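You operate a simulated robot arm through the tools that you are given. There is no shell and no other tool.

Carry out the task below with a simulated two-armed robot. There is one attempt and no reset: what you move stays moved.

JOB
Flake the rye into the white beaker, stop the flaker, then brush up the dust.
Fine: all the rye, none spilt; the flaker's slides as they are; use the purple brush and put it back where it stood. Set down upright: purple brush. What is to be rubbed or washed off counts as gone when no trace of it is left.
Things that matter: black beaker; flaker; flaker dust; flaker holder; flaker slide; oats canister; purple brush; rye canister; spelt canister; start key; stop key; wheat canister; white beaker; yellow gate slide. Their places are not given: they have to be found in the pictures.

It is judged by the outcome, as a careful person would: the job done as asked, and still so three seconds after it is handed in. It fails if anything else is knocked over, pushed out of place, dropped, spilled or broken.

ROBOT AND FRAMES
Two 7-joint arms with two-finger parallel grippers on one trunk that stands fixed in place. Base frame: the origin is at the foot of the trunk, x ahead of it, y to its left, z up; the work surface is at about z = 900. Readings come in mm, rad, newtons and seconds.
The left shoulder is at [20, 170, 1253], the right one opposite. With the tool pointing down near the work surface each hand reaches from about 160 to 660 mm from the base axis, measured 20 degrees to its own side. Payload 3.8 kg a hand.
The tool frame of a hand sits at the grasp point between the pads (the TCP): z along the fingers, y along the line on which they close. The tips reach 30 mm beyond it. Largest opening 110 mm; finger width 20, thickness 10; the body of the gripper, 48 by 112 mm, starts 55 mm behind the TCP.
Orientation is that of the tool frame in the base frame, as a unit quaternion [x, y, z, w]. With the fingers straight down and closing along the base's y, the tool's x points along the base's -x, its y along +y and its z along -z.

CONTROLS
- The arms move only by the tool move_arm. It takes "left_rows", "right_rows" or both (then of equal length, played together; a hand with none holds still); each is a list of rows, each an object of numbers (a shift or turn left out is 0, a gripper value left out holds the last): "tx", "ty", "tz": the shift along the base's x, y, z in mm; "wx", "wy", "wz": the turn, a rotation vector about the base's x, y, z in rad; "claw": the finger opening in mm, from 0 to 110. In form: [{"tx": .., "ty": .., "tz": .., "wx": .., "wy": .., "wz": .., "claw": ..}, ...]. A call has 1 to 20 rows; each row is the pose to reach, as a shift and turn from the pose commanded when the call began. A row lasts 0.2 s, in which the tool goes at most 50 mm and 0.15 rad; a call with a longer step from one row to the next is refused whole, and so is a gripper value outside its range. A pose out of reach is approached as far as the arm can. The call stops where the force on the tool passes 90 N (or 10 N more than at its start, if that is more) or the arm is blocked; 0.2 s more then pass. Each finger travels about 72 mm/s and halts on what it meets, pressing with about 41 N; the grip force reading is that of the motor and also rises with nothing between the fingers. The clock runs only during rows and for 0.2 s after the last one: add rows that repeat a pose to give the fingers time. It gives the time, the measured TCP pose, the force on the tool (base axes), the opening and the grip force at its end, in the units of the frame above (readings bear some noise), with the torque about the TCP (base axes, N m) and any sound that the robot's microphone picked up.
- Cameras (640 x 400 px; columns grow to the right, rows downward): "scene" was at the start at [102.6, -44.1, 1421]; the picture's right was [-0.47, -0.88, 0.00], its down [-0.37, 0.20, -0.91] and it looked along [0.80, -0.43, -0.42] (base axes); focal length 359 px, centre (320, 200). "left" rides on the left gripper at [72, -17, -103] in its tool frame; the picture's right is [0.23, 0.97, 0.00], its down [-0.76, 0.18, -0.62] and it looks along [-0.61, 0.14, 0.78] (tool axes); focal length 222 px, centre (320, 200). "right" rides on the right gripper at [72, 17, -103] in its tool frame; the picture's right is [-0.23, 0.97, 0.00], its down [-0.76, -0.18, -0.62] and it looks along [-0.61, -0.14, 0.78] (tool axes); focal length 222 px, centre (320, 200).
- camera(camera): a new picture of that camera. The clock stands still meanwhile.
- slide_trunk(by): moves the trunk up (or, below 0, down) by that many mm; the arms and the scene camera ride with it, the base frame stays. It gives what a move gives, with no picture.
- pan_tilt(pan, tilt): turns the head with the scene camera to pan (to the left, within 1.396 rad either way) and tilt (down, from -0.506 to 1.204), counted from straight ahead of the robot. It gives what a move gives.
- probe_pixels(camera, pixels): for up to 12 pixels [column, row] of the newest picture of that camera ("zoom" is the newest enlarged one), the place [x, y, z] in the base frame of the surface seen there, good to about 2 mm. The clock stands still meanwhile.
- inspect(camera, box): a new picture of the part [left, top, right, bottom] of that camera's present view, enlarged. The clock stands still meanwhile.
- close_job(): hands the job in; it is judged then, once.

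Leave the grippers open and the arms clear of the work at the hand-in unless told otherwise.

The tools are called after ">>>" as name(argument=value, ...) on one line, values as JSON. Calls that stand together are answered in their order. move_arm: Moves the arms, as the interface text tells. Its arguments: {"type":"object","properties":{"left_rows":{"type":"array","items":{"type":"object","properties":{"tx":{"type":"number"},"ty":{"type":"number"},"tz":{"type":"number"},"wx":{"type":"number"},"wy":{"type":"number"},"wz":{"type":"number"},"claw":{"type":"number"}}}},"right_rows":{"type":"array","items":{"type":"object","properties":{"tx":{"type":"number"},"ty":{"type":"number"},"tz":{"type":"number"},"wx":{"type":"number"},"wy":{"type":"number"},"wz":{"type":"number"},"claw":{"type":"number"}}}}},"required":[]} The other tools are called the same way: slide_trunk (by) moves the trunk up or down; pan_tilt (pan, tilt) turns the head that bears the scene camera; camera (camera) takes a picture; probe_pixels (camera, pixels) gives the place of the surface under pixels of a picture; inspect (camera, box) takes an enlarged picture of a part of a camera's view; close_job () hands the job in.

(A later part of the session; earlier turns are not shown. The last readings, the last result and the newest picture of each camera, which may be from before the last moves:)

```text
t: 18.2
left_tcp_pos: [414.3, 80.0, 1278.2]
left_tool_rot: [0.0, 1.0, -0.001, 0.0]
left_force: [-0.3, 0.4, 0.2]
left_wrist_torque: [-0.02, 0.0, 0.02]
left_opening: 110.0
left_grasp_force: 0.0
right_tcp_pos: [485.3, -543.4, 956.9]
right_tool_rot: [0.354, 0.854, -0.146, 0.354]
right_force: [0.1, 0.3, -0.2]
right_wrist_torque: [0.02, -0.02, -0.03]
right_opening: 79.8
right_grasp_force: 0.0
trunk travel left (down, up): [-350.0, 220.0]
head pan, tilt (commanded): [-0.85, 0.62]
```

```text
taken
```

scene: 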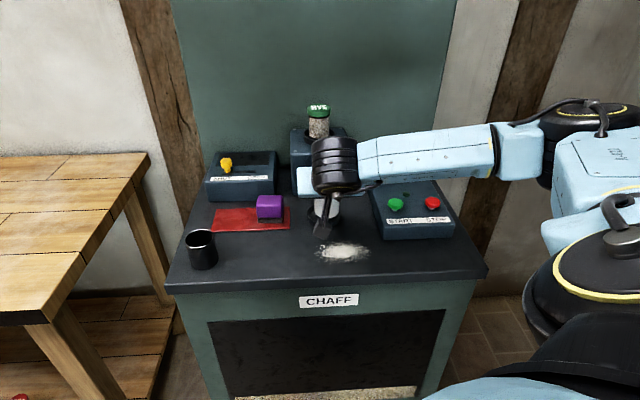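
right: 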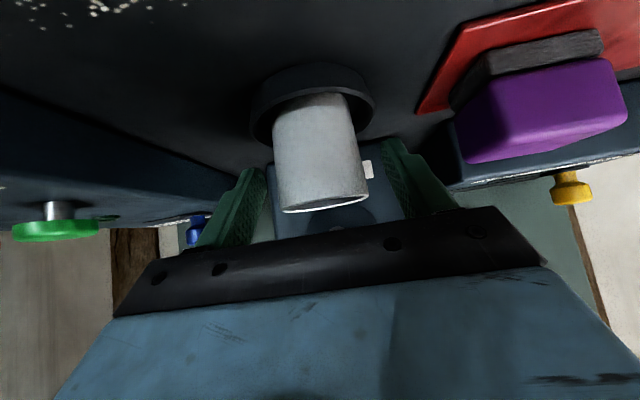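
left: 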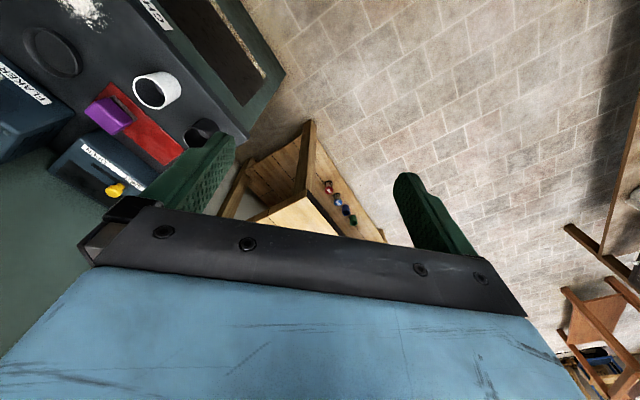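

The beaker stands in the holder, fingers clear. I back off 110 mm along the finger line.

>>> move_arm(right_rows=[{"tx": -10, "ty": 10, "tz": 14, "claw": 80}, {"tx": -22, "ty": 22, "tz": 31, "claw": 80}, {"tx": -35, "ty": 35, "tz": 50, "claw": 80}, {"tx": -48, "ty": 48, "tz": 68, "claw": 80}, {"tx": -60, "ty": 60, "tz": 100, "claw": 80}, {"tx": -70, "ty": 60, "tz": 140, "claw": 40}, {"tx": -80, "ty": 60, "tz": 180, "claw": 10}])

>>> camera(camera="scene")

>>> camera(camera="right")

```text
t: 19.9
left_tcp_pos: [414.1, 80.7, 1278.7]
left_tool_rot: [0.0, 1.0, 0.0, 0.0]
left_force: [-0.5, 0.0, -0.2]
left_wrist_torque: [-0.02, 0.02, -0.05]
left_opening: 109.6
left_grasp_force: 0.1
right_tcp_pos: [404.0, -481.7, 1136.1]
right_tool_rot: [0.354, 0.854, -0.146, 0.353]
right_force: [0.8, -0.2, -0.1]
right_wrist_torque: [0.0, 0.01, 0.01]
right_opening: 9.8
right_grasp_force: 0.1
trunk travel left (down, up): [-350.0, 220.0]
head pan, tilt (commanded): [-0.85, 0.62]
```

```text
taken
```

scene: 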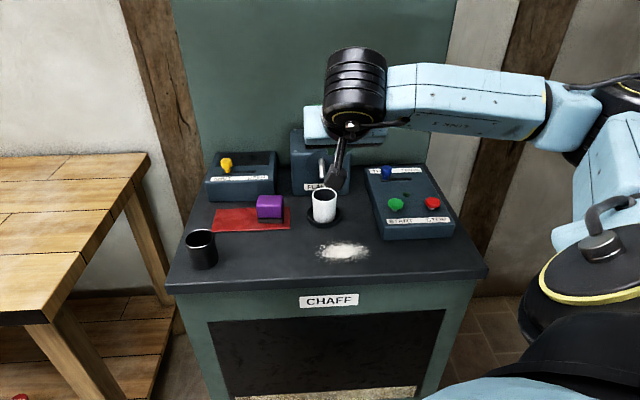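

```text
taken
```

right: 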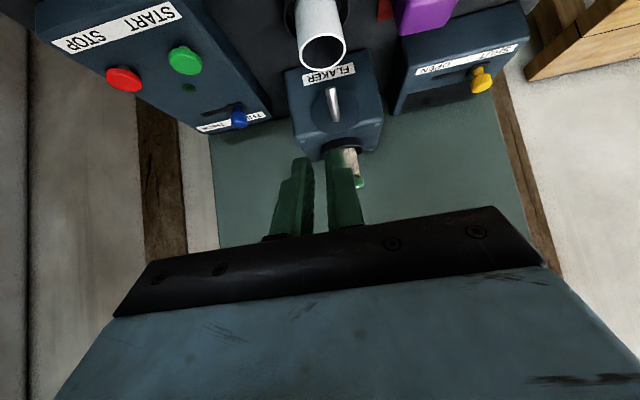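

The white beaker stands in the holder under the spout. I look closer at the alignment and at the keys.

>>> inspect(camera="right", box=[250, 0, 410, 160])

>>> inspect(camera="scene", box=[360, 155, 480, 250])

>>> probe_pixels(camera="zoom", pixels=[[220, 203], [195, 205], [245, 205], [220, 190], [220, 215], [373, 200], [347, 203], [400, 203], [373, 187], [373, 213], [300, 220], [300, 170]])

```text
2.50 times, centred on (330, 80) of right
```

zoom: 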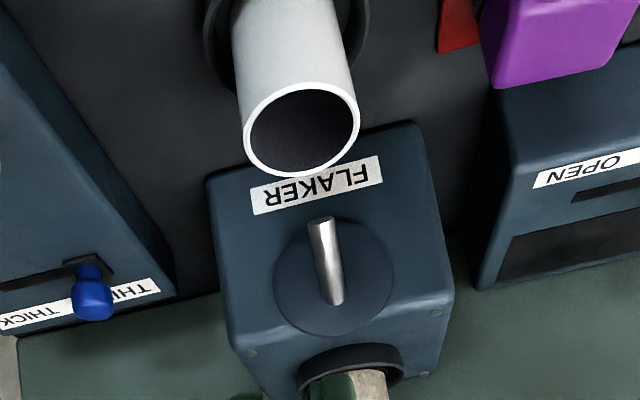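

```text
4.21 times, centred on (420, 202) of scene
```

zoom: 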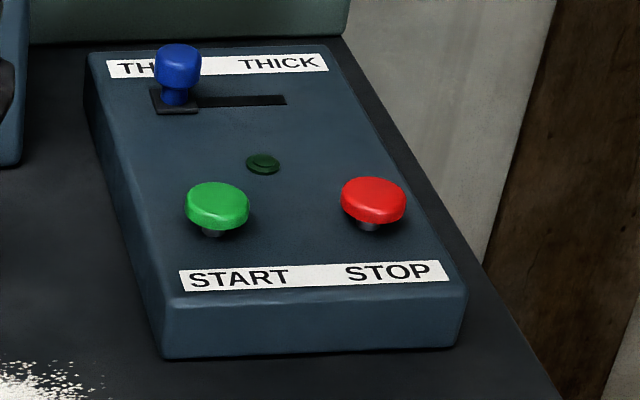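

```text
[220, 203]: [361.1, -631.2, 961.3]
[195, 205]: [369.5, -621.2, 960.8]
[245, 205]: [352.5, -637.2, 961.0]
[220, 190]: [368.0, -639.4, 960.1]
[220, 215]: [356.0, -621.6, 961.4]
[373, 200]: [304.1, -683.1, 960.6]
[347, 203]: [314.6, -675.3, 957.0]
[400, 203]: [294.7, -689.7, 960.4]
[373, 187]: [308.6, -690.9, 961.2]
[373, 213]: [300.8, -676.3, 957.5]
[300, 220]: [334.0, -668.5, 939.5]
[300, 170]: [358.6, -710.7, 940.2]
```

Start cap centre ≈ (362,-631,961), stop cap ≈ (304,-684,961). I turn the closed hand upright and bring it 55 mm above the start key.

>>> move_arm(right_rows=[{"tx": -7, "ty": -25, "tz": -10, "wx": 0.0925, "wy": 0.0925, "claw": 0}, {"tx": -14, "ty": -50, "tz": -25, "wx": 0.185, "wy": 0.185, "claw": 0}, {"tx": -21, "ty": -75, "tz": -42, "wx": 0.2775, "wy": 0.2775, "claw": 0}, {"tx": -28, "ty": -100, "tz": -60, "wx": 0.37, "wy": 0.37, "claw": 0}, {"tx": -36, "ty": -125, "tz": -76, "wx": 0.4625, "wy": 0.4625, "claw": 0}, {"tx": -43, "ty": -149, "tz": -92, "wx": 0.555, "wy": 0.555, "claw": 0}])

>>> camera(camera="right")

>>> camera(camera="scene")

```text
t: 21.2
left_tcp_pos: [415.4, 80.9, 1279.0]
left_tool_rot: [0.0, 1.0, -0.001, 0.0]
left_force: [0.4, 0.3, 0.5]
left_wrist_torque: [-0.01, 0.0, 0.0]
left_opening: 110.2
left_grasp_force: 0.1
right_tcp_pos: [361.8, -632.3, 1042.8]
right_tool_rot: [0.382, 0.924, 0.0, -0.001]
right_force: [0.6, -0.6, -0.6]
right_wrist_torque: [0.0, 0.02, -0.01]
right_opening: 0.3
right_grasp_force: 37.8
trunk travel left (down, up): [-350.0, 220.0]
head pan, tilt (commanded): [-0.85, 0.62]
```

```text
taken
```

right: 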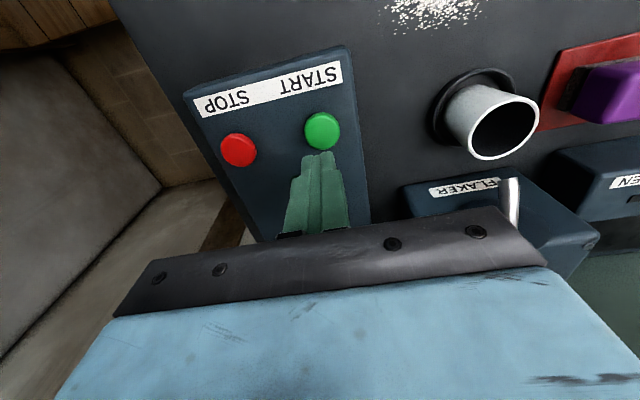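

```text
taken
```

scene: 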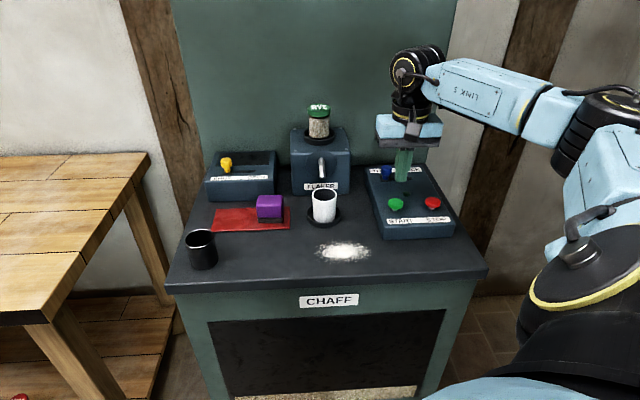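

The hand is upright over the start key, and the beaker and flaker are in full view. A quick close look at the beaker under the spout before starting.

>>> inspect(camera="scene", box=[280, 95, 380, 235])

>>> probe_pixels(camera="zoom", pixels=[[267, 278], [330, 276], [300, 260], [300, 296], [318, 210], [300, 340], [315, 205], [322, 190]])

```text
2.86 times, centred on (330, 165) of scene
```

zoom: 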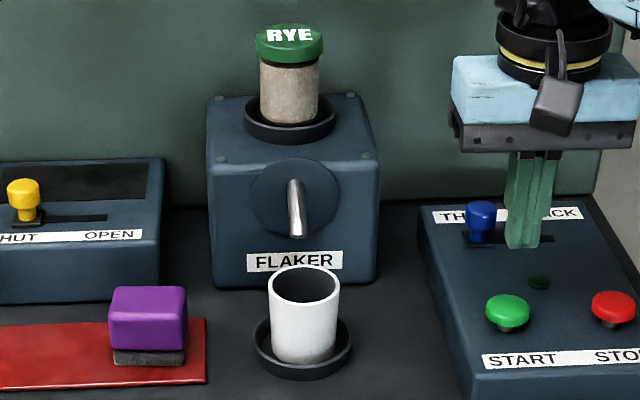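

```text
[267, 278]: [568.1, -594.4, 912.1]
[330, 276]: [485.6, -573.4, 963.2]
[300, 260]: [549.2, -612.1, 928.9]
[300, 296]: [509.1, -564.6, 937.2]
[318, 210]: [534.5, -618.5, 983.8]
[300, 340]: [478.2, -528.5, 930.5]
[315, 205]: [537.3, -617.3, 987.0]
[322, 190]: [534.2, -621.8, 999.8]
```

Ready. I lower the closed fingertips onto the green start key in small final steps.

>>> move_arm(right_rows=[{"tz": -25, "claw": 0}, {"tz": -46, "claw": 0}, {"tz": -51, "claw": 0}, {"tz": -54, "claw": 0}, {"tz": -56, "claw": 0}])

>>> inspect(camera="scene", box=[280, 95, 480, 245])

```text
t: 22.4
left_tcp_pos: [415.7, 78.9, 1278.0]
left_tool_rot: [0.0, 1.0, 0.001, 0.0]
left_force: [0.0, 0.0, 0.7]
left_wrist_torque: [-0.02, 0.0, 0.0]
left_opening: 110.0
left_grasp_force: 0.1
right_tcp_pos: [362.5, -632.3, 988.4]
right_tool_rot: [0.383, 0.924, 0.0, 0.001]
right_force: [-0.4, 0.2, 1.6]
right_wrist_torque: [0.0, 0.0, 0.02]
right_opening: 0.0
right_grasp_force: 38.4
trunk travel left (down, up): [-350.0, 220.0]
head pan, tilt (commanded): [-0.85, 0.62]
```

```text
2.67 times, centred on (380, 170) of scene
```

zoom: 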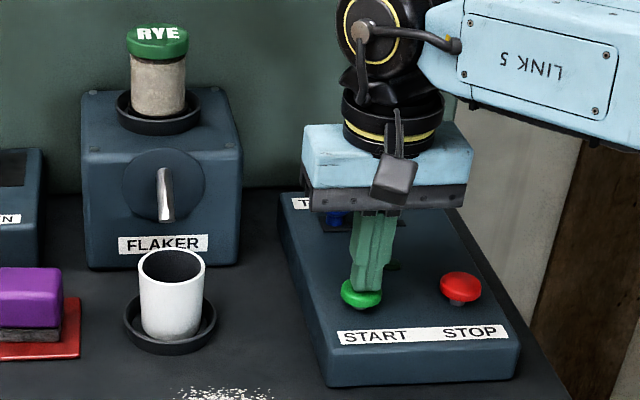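

Light contact (1.6 N) with the green cap, no start sound yet. I press a little further.

>>> move_arm(right_rows=[{"tz": -1, "claw": 0}, {"tz": -2, "claw": 0}, {"tz": -3, "claw": 0}])

>>> inspect(camera="scene", box=[280, 95, 480, 245])

```text
t: 23.2
left_tcp_pos: [414.1, 79.5, 1276.6]
left_tool_rot: [0.0, 1.0, 0.0, 0.0]
left_force: [0.3, -1.2, -0.3]
left_wrist_torque: [0.0, 0.0, 0.03]
left_opening: 110.1
left_grasp_force: 0.0
right_tcp_pos: [361.7, -632.6, 983.9]
right_tool_rot: [0.383, 0.924, 0.0, 0.001]
right_force: [-1.1, -0.2, 2.3]
right_wrist_torque: [-0.05, 0.04, 0.02]
right_opening: 0.0
right_grasp_force: 37.7
trunk travel left (down, up): [-350.0, 220.0]
head pan, tilt (commanded): [-0.85, 0.62]
heard: click
```

```text
2.67 times, centred on (380, 170) of scene
```

zoom: 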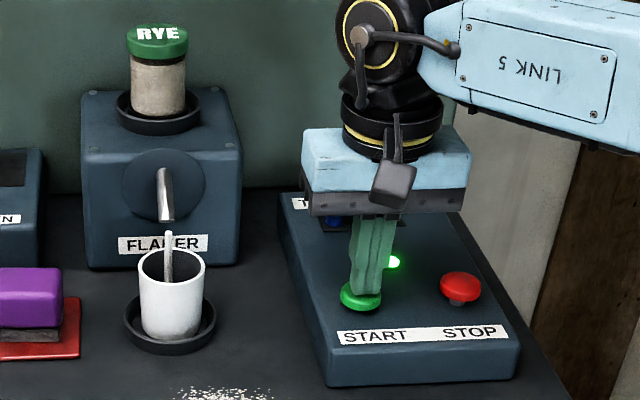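

Click heard, green lamp lit, and a stream is falling from the spout into the beaker. I lift off and hover above the stop key while watching.

>>> move_arm(right_rows=[{"tz": 10, "claw": 0}, {"tz": 30, "claw": 0}, {"tz": 40, "tx": -19, "ty": -17, "claw": 0}, {"tz": 40, "tx": -38, "ty": -35, "claw": 0}, {"tz": 40, "tx": -57, "ty": -52, "claw": 0}])

>>> inspect(camera="scene", box=[280, 95, 480, 245])

```text
t: 24.4
left_tcp_pos: [414.5, 80.0, 1277.2]
left_tool_rot: [-0.001, 1.0, 0.0, 0.001]
left_force: [0.6, -1.1, 0.1]
left_wrist_torque: [0.02, -0.01, 0.01]
left_opening: 109.9
left_grasp_force: 0.0
right_tcp_pos: [304.2, -686.2, 1025.6]
right_tool_rot: [0.382, 0.924, 0.0, 0.0]
right_force: [-0.3, 0.6, -0.3]
right_wrist_torque: [0.0, 0.03, 0.02]
right_opening: 0.0
right_grasp_force: 37.9
trunk travel left (down, up): [-350.0, 220.0]
head pan, tilt (commanded): [-0.85, 0.62]
```

```text
2.67 times, centred on (380, 170) of scene
```

zoom: 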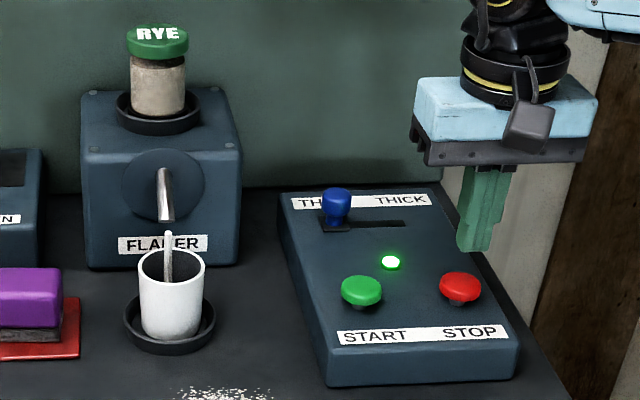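

The flow goes into the beaker and the canister level is dropping. I hold still a few seconds and look again.

>>> move_arm(right_rows=[{"claw": 0}, {"claw": 0}, {"claw": 0}, {"claw": 0}, {"claw": 0}, {"claw": 0}, {"claw": 0}, {"claw": 0}, {"claw": 0}, {"claw": 0}])

>>> inspect(camera="scene", box=[280, 95, 380, 235])

```text
t: 26.6
left_tcp_pos: [414.8, 79.6, 1276.9]
left_tool_rot: [0.0, 1.0, 0.0, -0.001]
left_force: [-0.5, -0.2, 0.4]
left_wrist_torque: [0.0, 0.02, 0.02]
left_opening: 109.9
left_grasp_force: 0.0
right_tcp_pos: [304.5, -684.4, 1024.5]
right_tool_rot: [0.383, 0.924, 0.0, 0.0]
right_force: [0.3, -0.8, -0.3]
right_wrist_torque: [0.01, 0.03, 0.04]
right_opening: 0.3
right_grasp_force: 38.1
trunk travel left (down, up): [-350.0, 220.0]
head pan, tilt (commanded): [-0.85, 0.62]
```

```text
2.86 times, centred on (330, 165) of scene
```

zoom: 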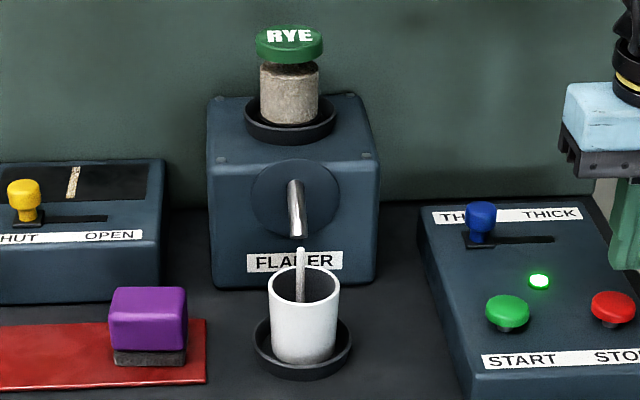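

Something new: a grain-coloured streak shows in the dark window of the gate box, at about (73,182) of the zoom. I look closer at it and at the chaff window.

>>> inspect(camera="scene", box=[195, 140, 295, 210])

>>> inspect(camera="scene", box=[180, 290, 480, 400])

```text
5.71 times, centred on (245, 175) of scene
```

zoom: 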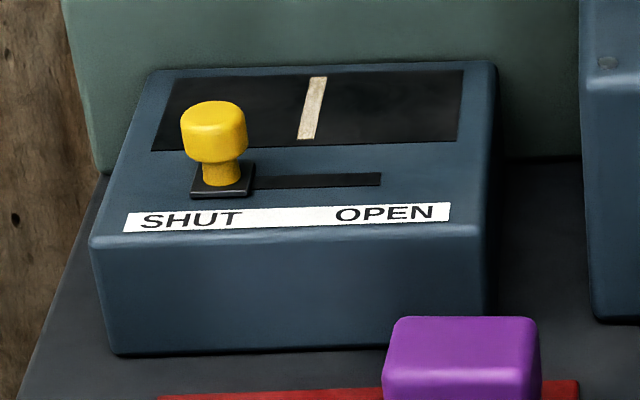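

```text
2.13 times, centred on (330, 345) of scene
```

zoom: 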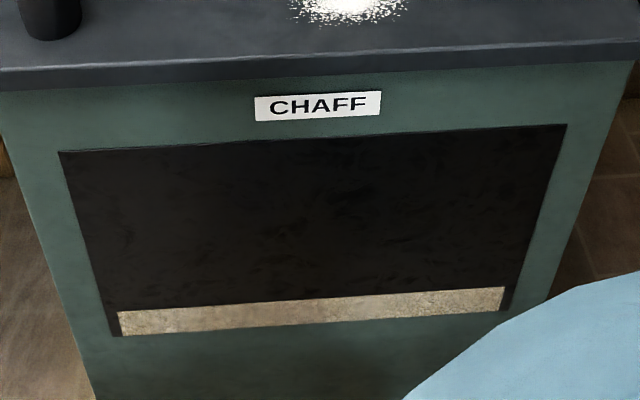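

The streak may be chaff travelling past the gate. I watch one more second and compare the strip, the chaff window, and the canister.

>>> move_arm(right_rows=[{"claw": 0}, {"claw": 0}, {"claw": 0}, {"claw": 0}])

>>> inspect(camera="scene", box=[195, 140, 295, 210])

>>> inspect(camera="scene", box=[280, 95, 380, 235])

>>> camera(camera="scene")

```text
t: 27.6
left_tcp_pos: [413.9, 79.5, 1278.4]
left_tool_rot: [0.0, 1.0, 0.0, 0.001]
left_force: [0.8, -0.2, -0.4]
left_wrist_torque: [0.03, 0.01, 0.0]
left_opening: 109.9
left_grasp_force: 0.0
right_tcp_pos: [304.4, -684.2, 1025.9]
right_tool_rot: [0.383, 0.924, 0.0, -0.001]
right_force: [0.2, -0.8, 0.1]
right_wrist_torque: [0.01, 0.0, 0.0]
right_opening: 0.0
right_grasp_force: 37.8
trunk travel left (down, up): [-350.0, 220.0]
head pan, tilt (commanded): [-0.85, 0.62]
```

```text
5.71 times, centred on (245, 175) of scene
```

zoom: 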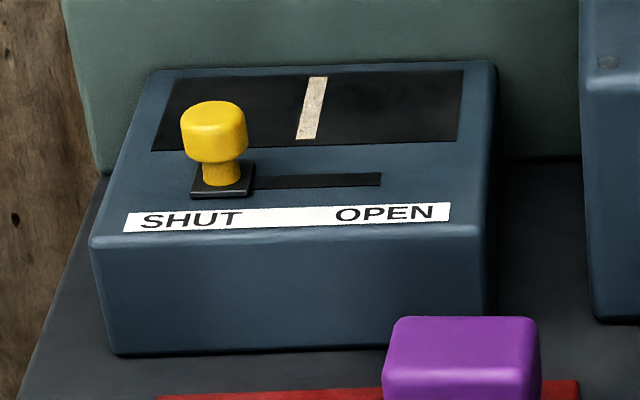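

```text
2.86 times, centred on (330, 165) of scene
```

zoom: 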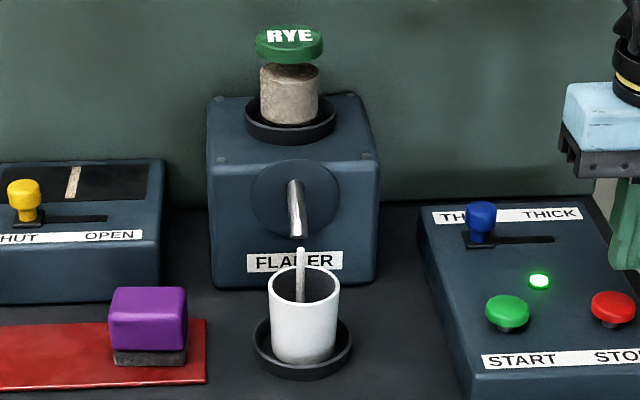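

```text
taken
```

scene: 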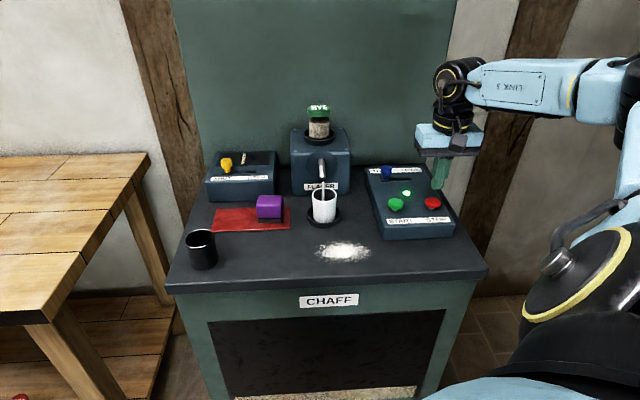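

The strip is steady. I tilt the head down a little so that the canister, gate window, beaker and chaff window are all in view together.

>>> pan_tilt(pan=-0.85, tilt=0.72)

>>> camera(camera="scene")

>>> inspect(camera="scene", box=[190, 60, 350, 200])

>>> inspect(camera="scene", box=[200, 260, 460, 380])

```text
t: 28.3
left_tcp_pos: [414.7, 80.1, 1277.0]
left_tool_rot: [0.0, 1.0, 0.001, 0.0]
left_force: [-0.2, -0.3, 0.5]
left_wrist_torque: [0.02, 0.0, 0.01]
left_opening: 110.3
left_grasp_force: 0.1
right_tcp_pos: [303.8, -684.5, 1025.2]
right_tool_rot: [0.382, 0.924, 0.0, 0.0]
right_force: [0.9, -0.3, -0.3]
right_wrist_torque: [-0.02, 0.01, 0.01]
right_opening: 0.0
right_grasp_force: 37.8
trunk travel left (down, up): [-350.0, 220.0]
head pan, tilt (commanded): [-0.85, 0.721]
```

```text
taken
```

scene: 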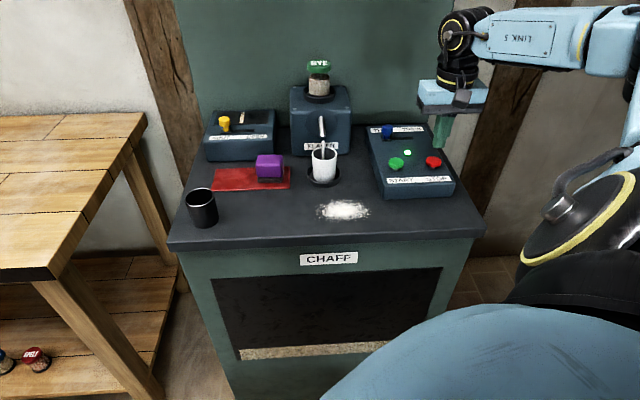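

```text
2.86 times, centred on (270, 130) of scene
```

zoom: 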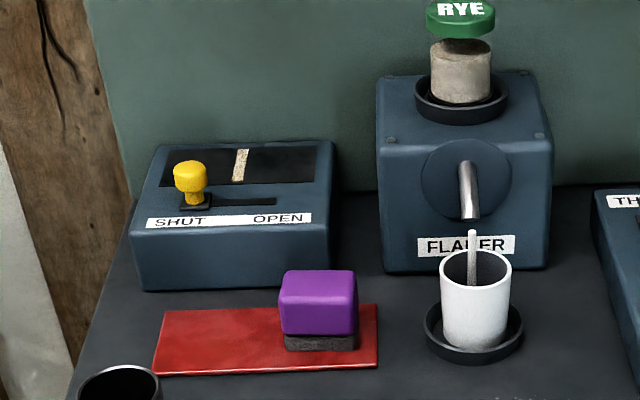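

```text
2.46 times, centred on (330, 320) of scene
```

zoom: 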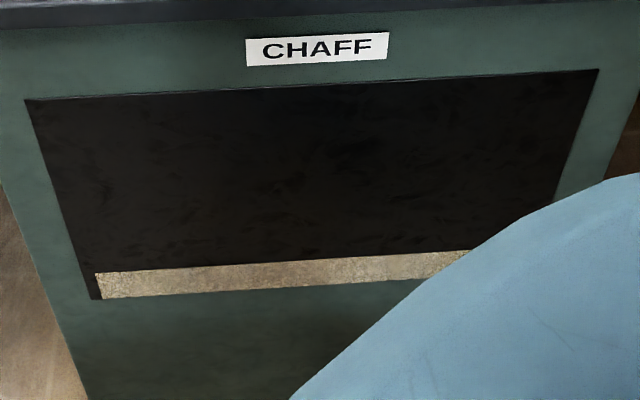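

I hold about 4 s and compare chaff level and canister level.

>>> move_arm(right_rows=[{"claw": 0}, {"claw": 0}, {"claw": 0}, {"claw": 0}, {"claw": 0}, {"claw": 0}, {"claw": 0}, {"claw": 0}, {"claw": 0}, {"claw": 0}, {"claw": 0}, {"claw": 0}, {"claw": 0}, {"claw": 0}, {"claw": 0}])

>>> inspect(camera="scene", box=[190, 60, 350, 200])

>>> inspect(camera="scene", box=[200, 260, 460, 380])

```text
t: 31.5
left_tcp_pos: [415.1, 79.9, 1278.7]
left_tool_rot: [0.0, 1.0, 0.0, 0.0]
left_force: [0.0, 0.2, -0.1]
left_wrist_torque: [-0.03, -0.03, 0.01]
left_opening: 110.1
left_grasp_force: 0.1
right_tcp_pos: [305.7, -685.2, 1025.8]
right_tool_rot: [0.384, 0.923, 0.0, 0.0]
right_force: [0.2, 0.1, 0.0]
right_wrist_torque: [-0.01, -0.02, -0.03]
right_opening: 0.0
right_grasp_force: 37.5
trunk travel left (down, up): [-350.0, 220.0]
head pan, tilt (commanded): [-0.85, 0.721]
```

```text
2.86 times, centred on (270, 130) of scene
```

zoom: 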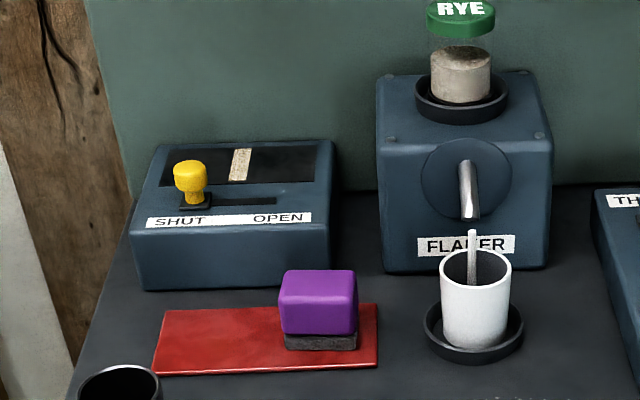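

```text
2.46 times, centred on (330, 320) of scene
```

zoom: 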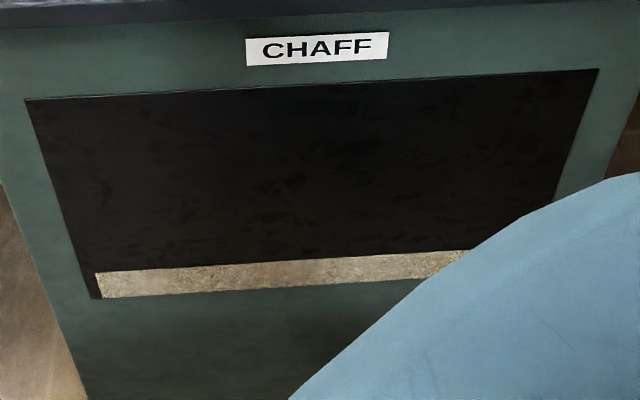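

The strip in the gate window is slowly widening (about 15 → 22 px) while the canister empties faster. I keep watching in short intervals.

>>> move_arm(right_rows=[{"claw": 0}, {"claw": 0}, {"claw": 0}, {"claw": 0}, {"claw": 0}, {"claw": 0}, {"claw": 0}, {"claw": 0}, {"claw": 0}, {"claw": 0}, {"claw": 0}, {"claw": 0}, {"claw": 0}, {"claw": 0}, {"claw": 0}])

>>> inspect(camera="scene", box=[190, 60, 350, 200])

>>> camera(camera="scene")

```text
t: 34.7
left_tcp_pos: [415.0, 80.4, 1277.8]
left_tool_rot: [0.0, 1.0, 0.0, 0.0]
left_force: [-0.3, 0.5, 0.3]
left_wrist_torque: [0.04, 0.0, -0.04]
left_opening: 109.8
left_grasp_force: 0.0
right_tcp_pos: [304.5, -683.7, 1025.8]
right_tool_rot: [0.382, 0.924, 0.0, 0.0]
right_force: [0.7, -0.4, -0.1]
right_wrist_torque: [0.01, 0.01, -0.01]
right_opening: 0.0
right_grasp_force: 37.7
trunk travel left (down, up): [-350.0, 220.0]
head pan, tilt (commanded): [-0.85, 0.721]
```

```text
2.86 times, centred on (270, 130) of scene
```

zoom: 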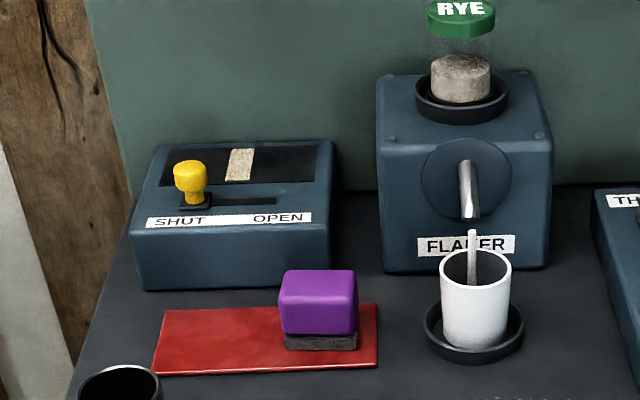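

```text
taken
```

scene: 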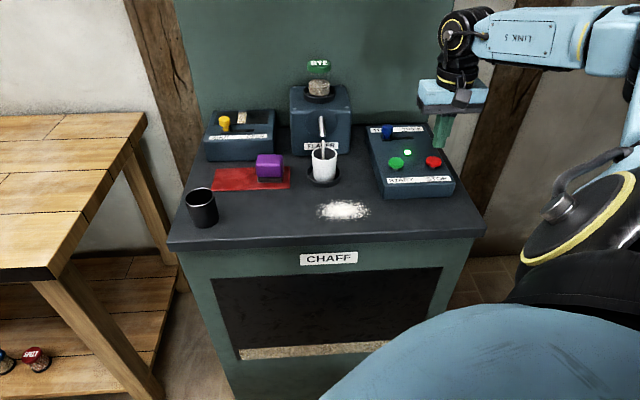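

Canister is about half down; the strip is ~29 px of ~190. I continue.

>>> move_arm(right_rows=[{"claw": 0}, {"claw": 0}, {"claw": 0}, {"claw": 0}, {"claw": 0}, {"claw": 0}, {"claw": 0}, {"claw": 0}, {"claw": 0}, {"claw": 0}, {"claw": 0}, {"claw": 0}, {"claw": 0}, {"claw": 0}, {"claw": 0}])

>>> inspect(camera="scene", box=[190, 60, 350, 200])

>>> inspect(camera="scene", box=[200, 260, 460, 380])

```text
t: 37.9
left_tcp_pos: [414.8, 80.1, 1278.2]
left_tool_rot: [-0.001, 1.0, 0.0, 0.001]
left_force: [-1.4, -0.1, -1.4]
left_wrist_torque: [-0.01, -0.03, -0.04]
left_opening: 110.0
left_grasp_force: 0.0
right_tcp_pos: [304.7, -683.6, 1025.4]
right_tool_rot: [0.383, 0.924, 0.0, 0.0]
right_force: [-0.1, 0.7, 0.0]
right_wrist_torque: [-0.04, 0.0, -0.01]
right_opening: 0.0
right_grasp_force: 37.7
trunk travel left (down, up): [-350.0, 220.0]
head pan, tilt (commanded): [-0.85, 0.721]
```

```text
2.86 times, centred on (270, 130) of scene
```

zoom: 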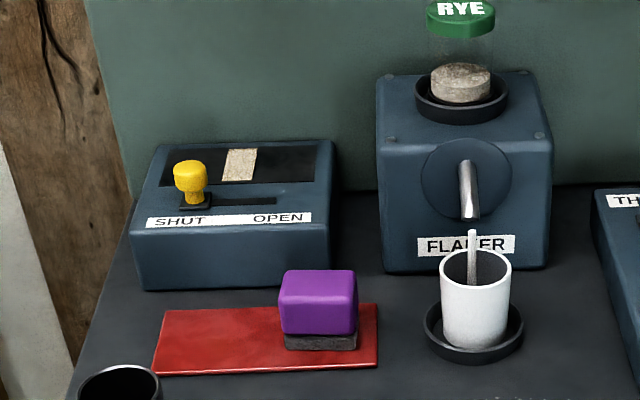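

```text
2.46 times, centred on (330, 320) of scene
```

zoom: 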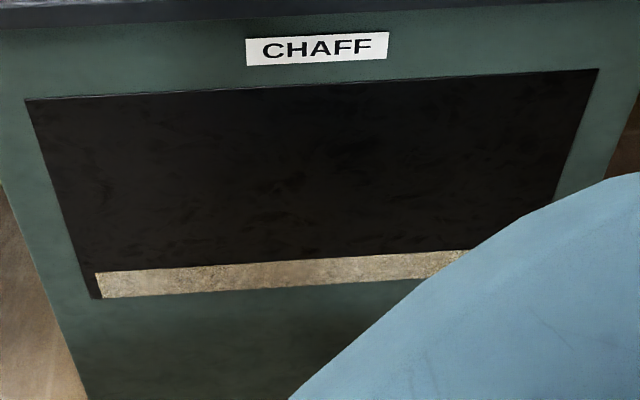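

About a third of the rye remains; the strip ~36 px. I continue another 3 s.

>>> move_arm(right_rows=[{"claw": 0}, {"claw": 0}, {"claw": 0}, {"claw": 0}, {"claw": 0}, {"claw": 0}, {"claw": 0}, {"claw": 0}, {"claw": 0}, {"claw": 0}, {"claw": 0}, {"claw": 0}, {"claw": 0}, {"claw": 0}, {"claw": 0}])

>>> inspect(camera="scene", box=[190, 60, 350, 200])

>>> camera(camera="scene")

```text
t: 41.1
left_tcp_pos: [414.5, 78.8, 1277.6]
left_tool_rot: [0.0, 1.0, -0.001, -0.001]
left_force: [0.4, -0.1, -0.8]
left_wrist_torque: [0.0, -0.02, -0.01]
left_opening: 110.1
left_grasp_force: 0.1
right_tcp_pos: [305.0, -685.0, 1025.3]
right_tool_rot: [0.383, 0.924, 0.0, 0.0]
right_force: [0.8, -0.8, -0.2]
right_wrist_torque: [0.0, 0.0, -0.01]
right_opening: 0.1
right_grasp_force: 37.9
trunk travel left (down, up): [-350.0, 220.0]
head pan, tilt (commanded): [-0.85, 0.721]
```

```text
2.86 times, centred on (270, 130) of scene
```

zoom: 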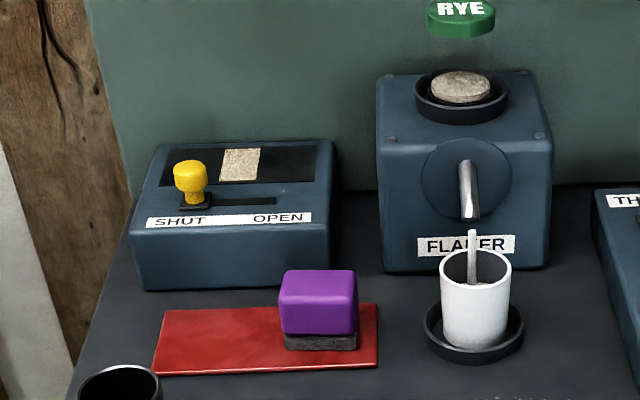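

```text
taken
```

scene: 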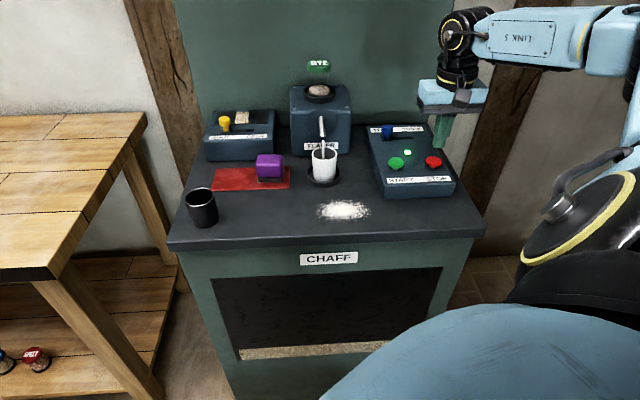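

Only a thin layer is left in the canister. I continue for 3 s then look closely.

>>> move_arm(right_rows=[{"claw": 0}, {"claw": 0}, {"claw": 0}, {"claw": 0}, {"claw": 0}, {"claw": 0}, {"claw": 0}, {"claw": 0}, {"claw": 0}, {"claw": 0}, {"claw": 0}, {"claw": 0}, {"claw": 0}, {"claw": 0}])

>>> inspect(camera="scene", box=[190, 60, 350, 200])

>>> inspect(camera="scene", box=[290, 50, 350, 190])

```text
t: 44.1
left_tcp_pos: [415.0, 80.0, 1278.3]
left_tool_rot: [0.0, 1.0, 0.0, 0.0]
left_force: [-0.5, 0.2, 0.4]
left_wrist_torque: [-0.03, 0.0, 0.03]
left_opening: 109.7
left_grasp_force: 0.1
right_tcp_pos: [304.4, -683.9, 1025.1]
right_tool_rot: [0.382, 0.924, 0.0, 0.0]
right_force: [0.0, 1.2, -0.6]
right_wrist_torque: [-0.02, -0.02, -0.02]
right_opening: 0.1
right_grasp_force: 37.6
trunk travel left (down, up): [-350.0, 220.0]
head pan, tilt (commanded): [-0.85, 0.721]
```

```text
2.86 times, centred on (270, 130) of scene
```

zoom: 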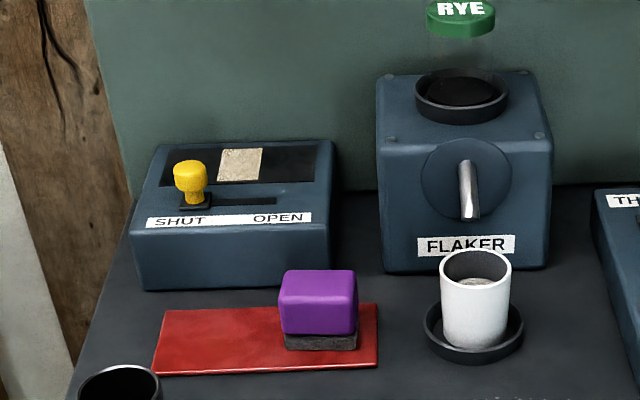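

```text
2.86 times, centred on (320, 120) of scene
```

zoom: 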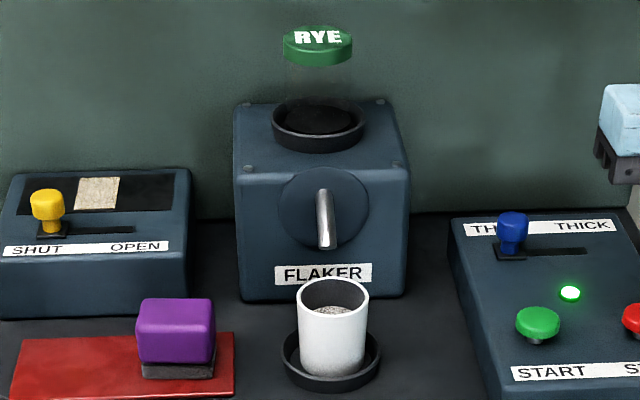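

The canister is empty, the stream has ended and the flakes lie in the beaker. Now I press the red stop key below the fingertips.

>>> move_arm(right_rows=[{"tz": -15, "claw": 0}, {"tz": -30, "claw": 0}, {"tz": -36, "claw": 0}, {"tz": -39, "claw": 0}, {"tz": -41, "claw": 0}, {"tz": -42, "claw": 0}])

>>> inspect(camera="scene", box=[290, 80, 490, 220])

```text
t: 45.5
left_tcp_pos: [415.5, 79.7, 1278.0]
left_tool_rot: [0.0, 1.0, 0.0, -0.001]
left_force: [0.5, -0.3, 0.1]
left_wrist_torque: [-0.02, 0.0, 0.02]
left_opening: 109.9
left_grasp_force: 0.0
right_tcp_pos: [304.7, -684.9, 984.7]
right_tool_rot: [0.382, 0.924, 0.0, 0.001]
right_force: [-1.6, 0.0, 5.4]
right_wrist_torque: [0.01, 0.01, 0.04]
right_opening: 0.2
right_grasp_force: 36.8
trunk travel left (down, up): [-350.0, 220.0]
head pan, tilt (commanded): [-0.85, 0.721]
heard: click
```

```text
2.86 times, centred on (390, 150) of scene
```

zoom: 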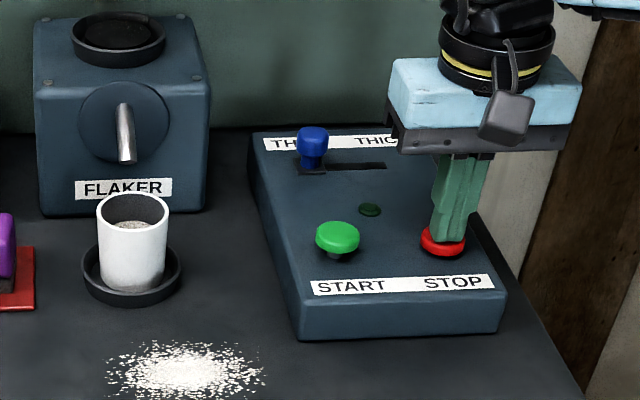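

Click heard and the lamp is out: the flaker is stopped. I lift off the key and draw the hand back to see everything.

>>> move_arm(right_rows=[{"tz": 15, "claw": 0}, {"tz": 45, "claw": 0}, {"tz": 90, "claw": 20}, {"tz": 130, "claw": 50}, {"tz": 160, "claw": 70}])

>>> camera(camera="scene")

>>> inspect(camera="scene", box=[190, 60, 350, 200])

>>> inspect(camera="scene", box=[280, 130, 400, 240])

```text
t: 46.7
left_tcp_pos: [415.4, 79.8, 1277.9]
left_tool_rot: [0.001, 1.0, 0.0, 0.0]
left_force: [-0.5, 0.5, -0.3]
left_wrist_torque: [0.0, -0.01, -0.02]
left_opening: 110.1
left_grasp_force: 0.1
right_tcp_pos: [304.6, -684.3, 1145.0]
right_tool_rot: [0.383, 0.924, 0.0, 0.0]
right_force: [0.2, 0.0, -0.6]
right_wrist_torque: [0.03, -0.02, 0.01]
right_opening: 70.0
right_grasp_force: 0.1
trunk travel left (down, up): [-350.0, 220.0]
head pan, tilt (commanded): [-0.85, 0.721]
```

```text
taken
```

scene: 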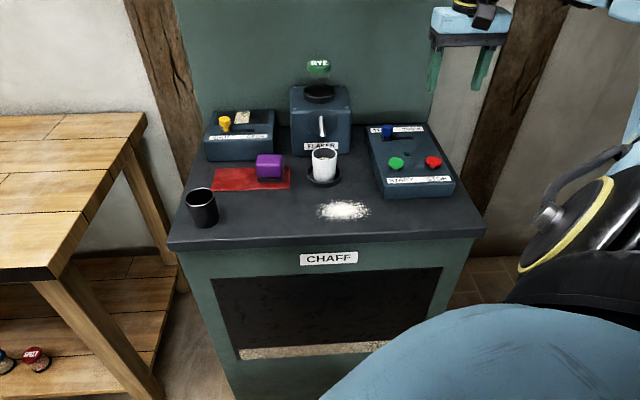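

```text
2.86 times, centred on (270, 130) of scene
```

zoom: 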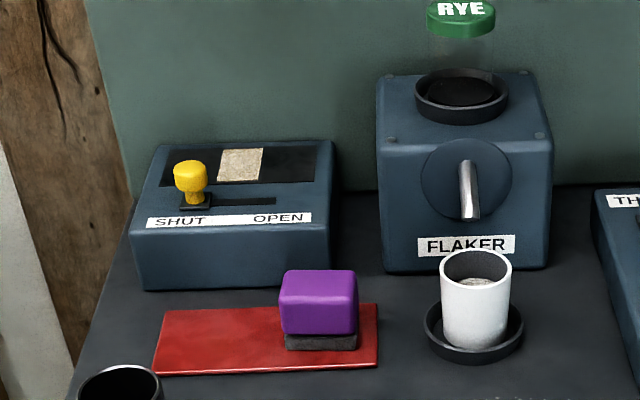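

```text
3.64 times, centred on (340, 185) of scene
```

zoom: 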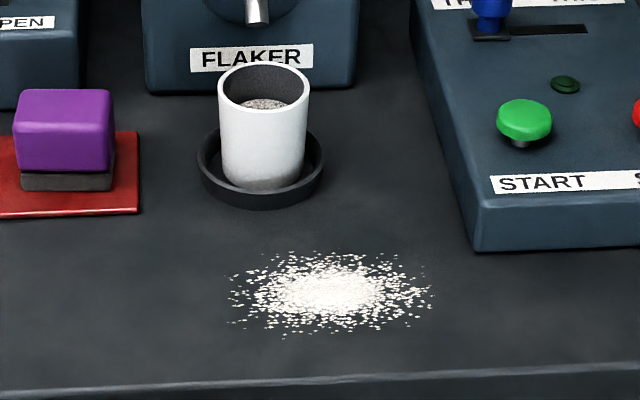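

The flaker is off, chaff strip no longer growing, no spill seen. Next the brush: I zoom on it and measure its handle precisely.

>>> inspect(camera="scene", box=[200, 140, 300, 200])

>>> probe_pixels(camera="zoom", pixels=[[375, 105], [500, 105], [375, 130], [510, 130], [370, 150], [370, 200], [510, 150], [510, 205], [440, 175], [440, 120], [440, 220], [520, 180]])

```text
6.40 times, centred on (250, 170) of scene
```

zoom: 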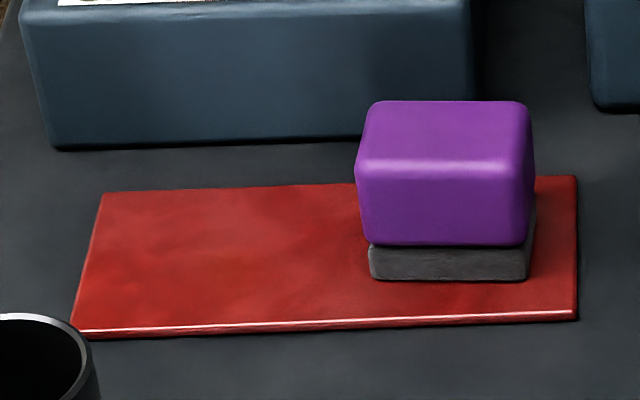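

```text
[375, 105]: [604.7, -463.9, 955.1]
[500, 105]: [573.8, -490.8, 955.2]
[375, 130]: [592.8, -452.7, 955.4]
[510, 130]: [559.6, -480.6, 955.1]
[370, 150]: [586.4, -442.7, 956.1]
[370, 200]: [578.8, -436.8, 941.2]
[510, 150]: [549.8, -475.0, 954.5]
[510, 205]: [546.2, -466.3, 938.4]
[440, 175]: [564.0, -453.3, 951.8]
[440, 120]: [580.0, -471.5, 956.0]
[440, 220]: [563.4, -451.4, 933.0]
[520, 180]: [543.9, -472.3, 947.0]
```

Handle centre ≈ (576,-466), 54 mm along the bench, ~40 mm deep, top z≈956. I move the right hand, tilted 30°, to 100 mm behind/above it with the fingers at 78 mm.

>>> move_arm(right_rows=[{"tx": 19, "ty": 37, "wx": -0.074, "wy": -0.074, "claw": 78}, {"tx": 38, "ty": 73, "wx": -0.148, "wy": -0.148, "claw": 78}, {"tx": 57, "ty": 110, "wx": -0.222, "wy": -0.222, "claw": 78}, {"tx": 76, "ty": 146, "wx": -0.296, "wy": -0.296, "claw": 78}, {"tx": 95, "ty": 183, "wx": -0.37, "wy": -0.37, "claw": 78}, {"tx": 123, "ty": 197, "tz": -21, "wx": -0.37, "wy": -0.37, "claw": 78}, {"tx": 150, "ty": 212, "tz": -43, "wx": -0.37, "wy": -0.37, "claw": 78}, {"tx": 178, "ty": 226, "tz": -64, "wx": -0.37, "wy": -0.37, "claw": 78}, {"tx": 205, "ty": 241, "tz": -85, "wx": -0.37, "wy": -0.37, "claw": 78}, {"tx": 233, "ty": 255, "tz": -107, "wx": -0.37, "wy": -0.37, "claw": 78}])

>>> camera(camera="right")

>>> camera(camera="scene")

```text
t: 48.9
left_tcp_pos: [416.2, 79.5, 1278.0]
left_tool_rot: [0.0, 1.0, 0.0, -0.001]
left_force: [-0.1, -0.5, 0.0]
left_wrist_torque: [0.04, 0.01, -0.02]
left_opening: 110.2
left_grasp_force: 0.0
right_tcp_pos: [540.2, -428.8, 1037.3]
right_tool_rot: [0.369, 0.892, -0.099, 0.24]
right_force: [-0.9, -0.7, 0.2]
right_wrist_torque: [0.0, 0.02, 0.01]
right_opening: 77.9
right_grasp_force: 0.1
trunk travel left (down, up): [-350.0, 220.0]
head pan, tilt (commanded): [-0.85, 0.721]
```

```text
taken
```

right: 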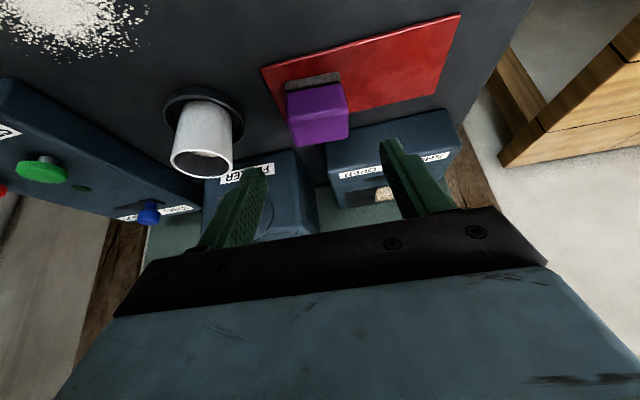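

```text
taken
```

scene: 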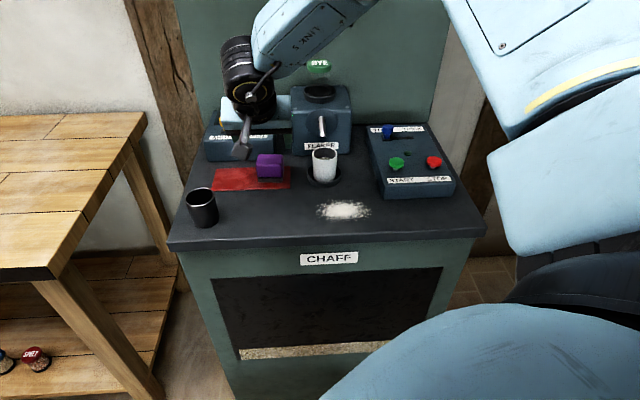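

The handle lies straight along the finger axis at about (318,117). I advance 100 mm along that axis.

>>> move_arm(right_rows=[{"tx": 8.5, "ty": -8.5, "tz": -21, "claw": 78}, {"tx": 17, "ty": -17, "tz": -42, "claw": 78}, {"tx": 25, "ty": -25, "tz": -62, "claw": 78}, {"tx": 31, "ty": -31, "tz": -76, "claw": 78}, {"tx": 35, "ty": -35, "tz": -86, "claw": 78}])

>>> camera(camera="right")

>>> camera(camera="scene")

```text
t: 50.1
left_tcp_pos: [415.1, 79.6, 1278.1]
left_tool_rot: [0.0, 1.0, 0.0, 0.001]
left_force: [0.5, -0.3, 0.3]
left_wrist_torque: [-0.01, 0.02, -0.05]
left_opening: 109.9
left_grasp_force: 0.0
right_tcp_pos: [562.6, -462.1, 961.9]
right_tool_rot: [0.37, 0.892, -0.099, 0.239]
right_force: [0.8, 0.5, -0.8]
right_wrist_torque: [-0.01, -0.02, 0.01]
right_opening: 78.0
right_grasp_force: 0.1
right hand out of reach, approached as far as the arm can: row 4, 5
trunk travel left (down, up): [-350.0, 220.0]
head pan, tilt (commanded): [-0.85, 0.721]
```

```text
taken
```

right: 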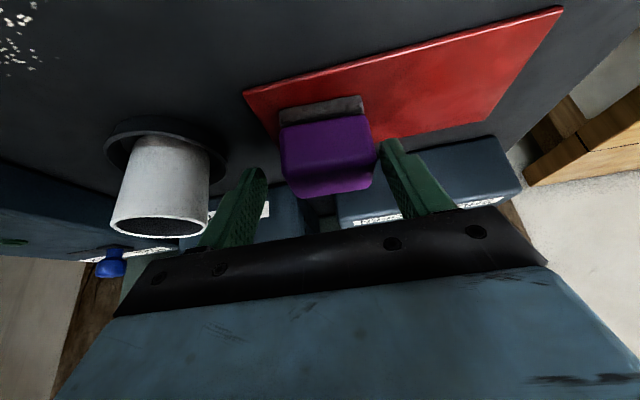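

```text
taken
```

scene: 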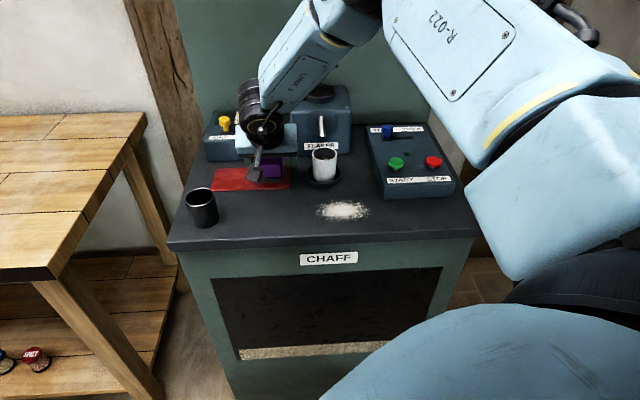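

The arm cannot reach that far at this trunk height. I back straight out along the finger axis, then rise, so that I can lower the trunk and tilt more.

>>> move_arm(right_rows=[{"tx": -6, "ty": 6, "tz": 14, "claw": 78}, {"tx": -14, "ty": 14, "tz": 34, "claw": 78}, {"tx": -24, "ty": 24, "tz": 60, "claw": 78}, {"tx": -35, "ty": 35, "tz": 86, "claw": 78}, {"tx": -50, "ty": 40, "tz": 120, "wx": -0.06, "wy": -0.06, "claw": 78}, {"tx": -70, "ty": 45, "tz": 160, "wx": -0.12, "wy": -0.12, "claw": 78}, {"tx": -90, "ty": 50, "tz": 200, "wx": -0.185, "wy": -0.185, "claw": 78}, {"tx": -110, "ty": 60, "tz": 240, "wx": -0.185, "wy": -0.185, "claw": 78}])

>>> camera(camera="scene")

```text
t: 51.9
left_tcp_pos: [411.9, 79.1, 1278.4]
left_tool_rot: [0.0, 1.0, 0.0, 0.001]
left_force: [0.4, 0.4, -1.0]
left_wrist_torque: [0.01, -0.01, 0.04]
left_opening: 110.0
left_grasp_force: 0.1
right_tcp_pos: [451.7, -403.0, 1205.4]
right_tool_rot: [0.353, 0.853, -0.147, 0.355]
right_force: [-0.4, 0.6, 0.4]
right_wrist_torque: [0.0, 0.0, 0.02]
right_opening: 78.2
right_grasp_force: 0.1
trunk travel left (down, up): [-350.0, 220.0]
head pan, tilt (commanded): [-0.85, 0.721]
```

```text
taken
```

scene: 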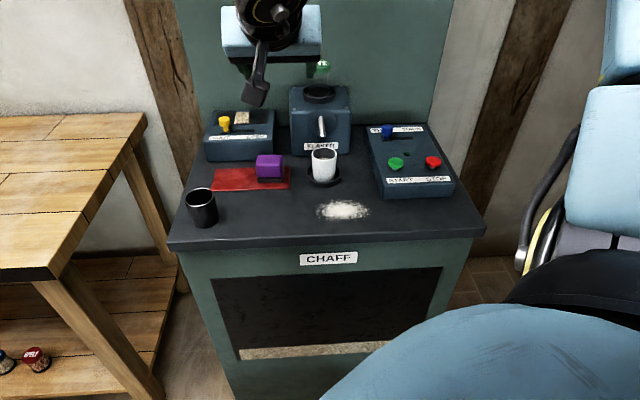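

Hand is clear and high. Before lowering the trunk I probe the left table top and the right arm's elbow area for clearance.

>>> probe_pixels(camera="scene", pixels=[[60, 150], [60, 255], [130, 130], [600, 130], [560, 200], [600, 230], [540, 260], [280, 40], [255, 95], [345, 35]])

```text
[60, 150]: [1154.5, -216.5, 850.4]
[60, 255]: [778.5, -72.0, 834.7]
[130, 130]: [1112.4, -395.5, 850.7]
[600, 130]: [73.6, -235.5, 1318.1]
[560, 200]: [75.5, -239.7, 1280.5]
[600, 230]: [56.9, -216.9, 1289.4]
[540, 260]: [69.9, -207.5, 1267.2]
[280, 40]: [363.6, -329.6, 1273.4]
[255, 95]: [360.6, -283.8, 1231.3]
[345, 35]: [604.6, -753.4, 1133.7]
```

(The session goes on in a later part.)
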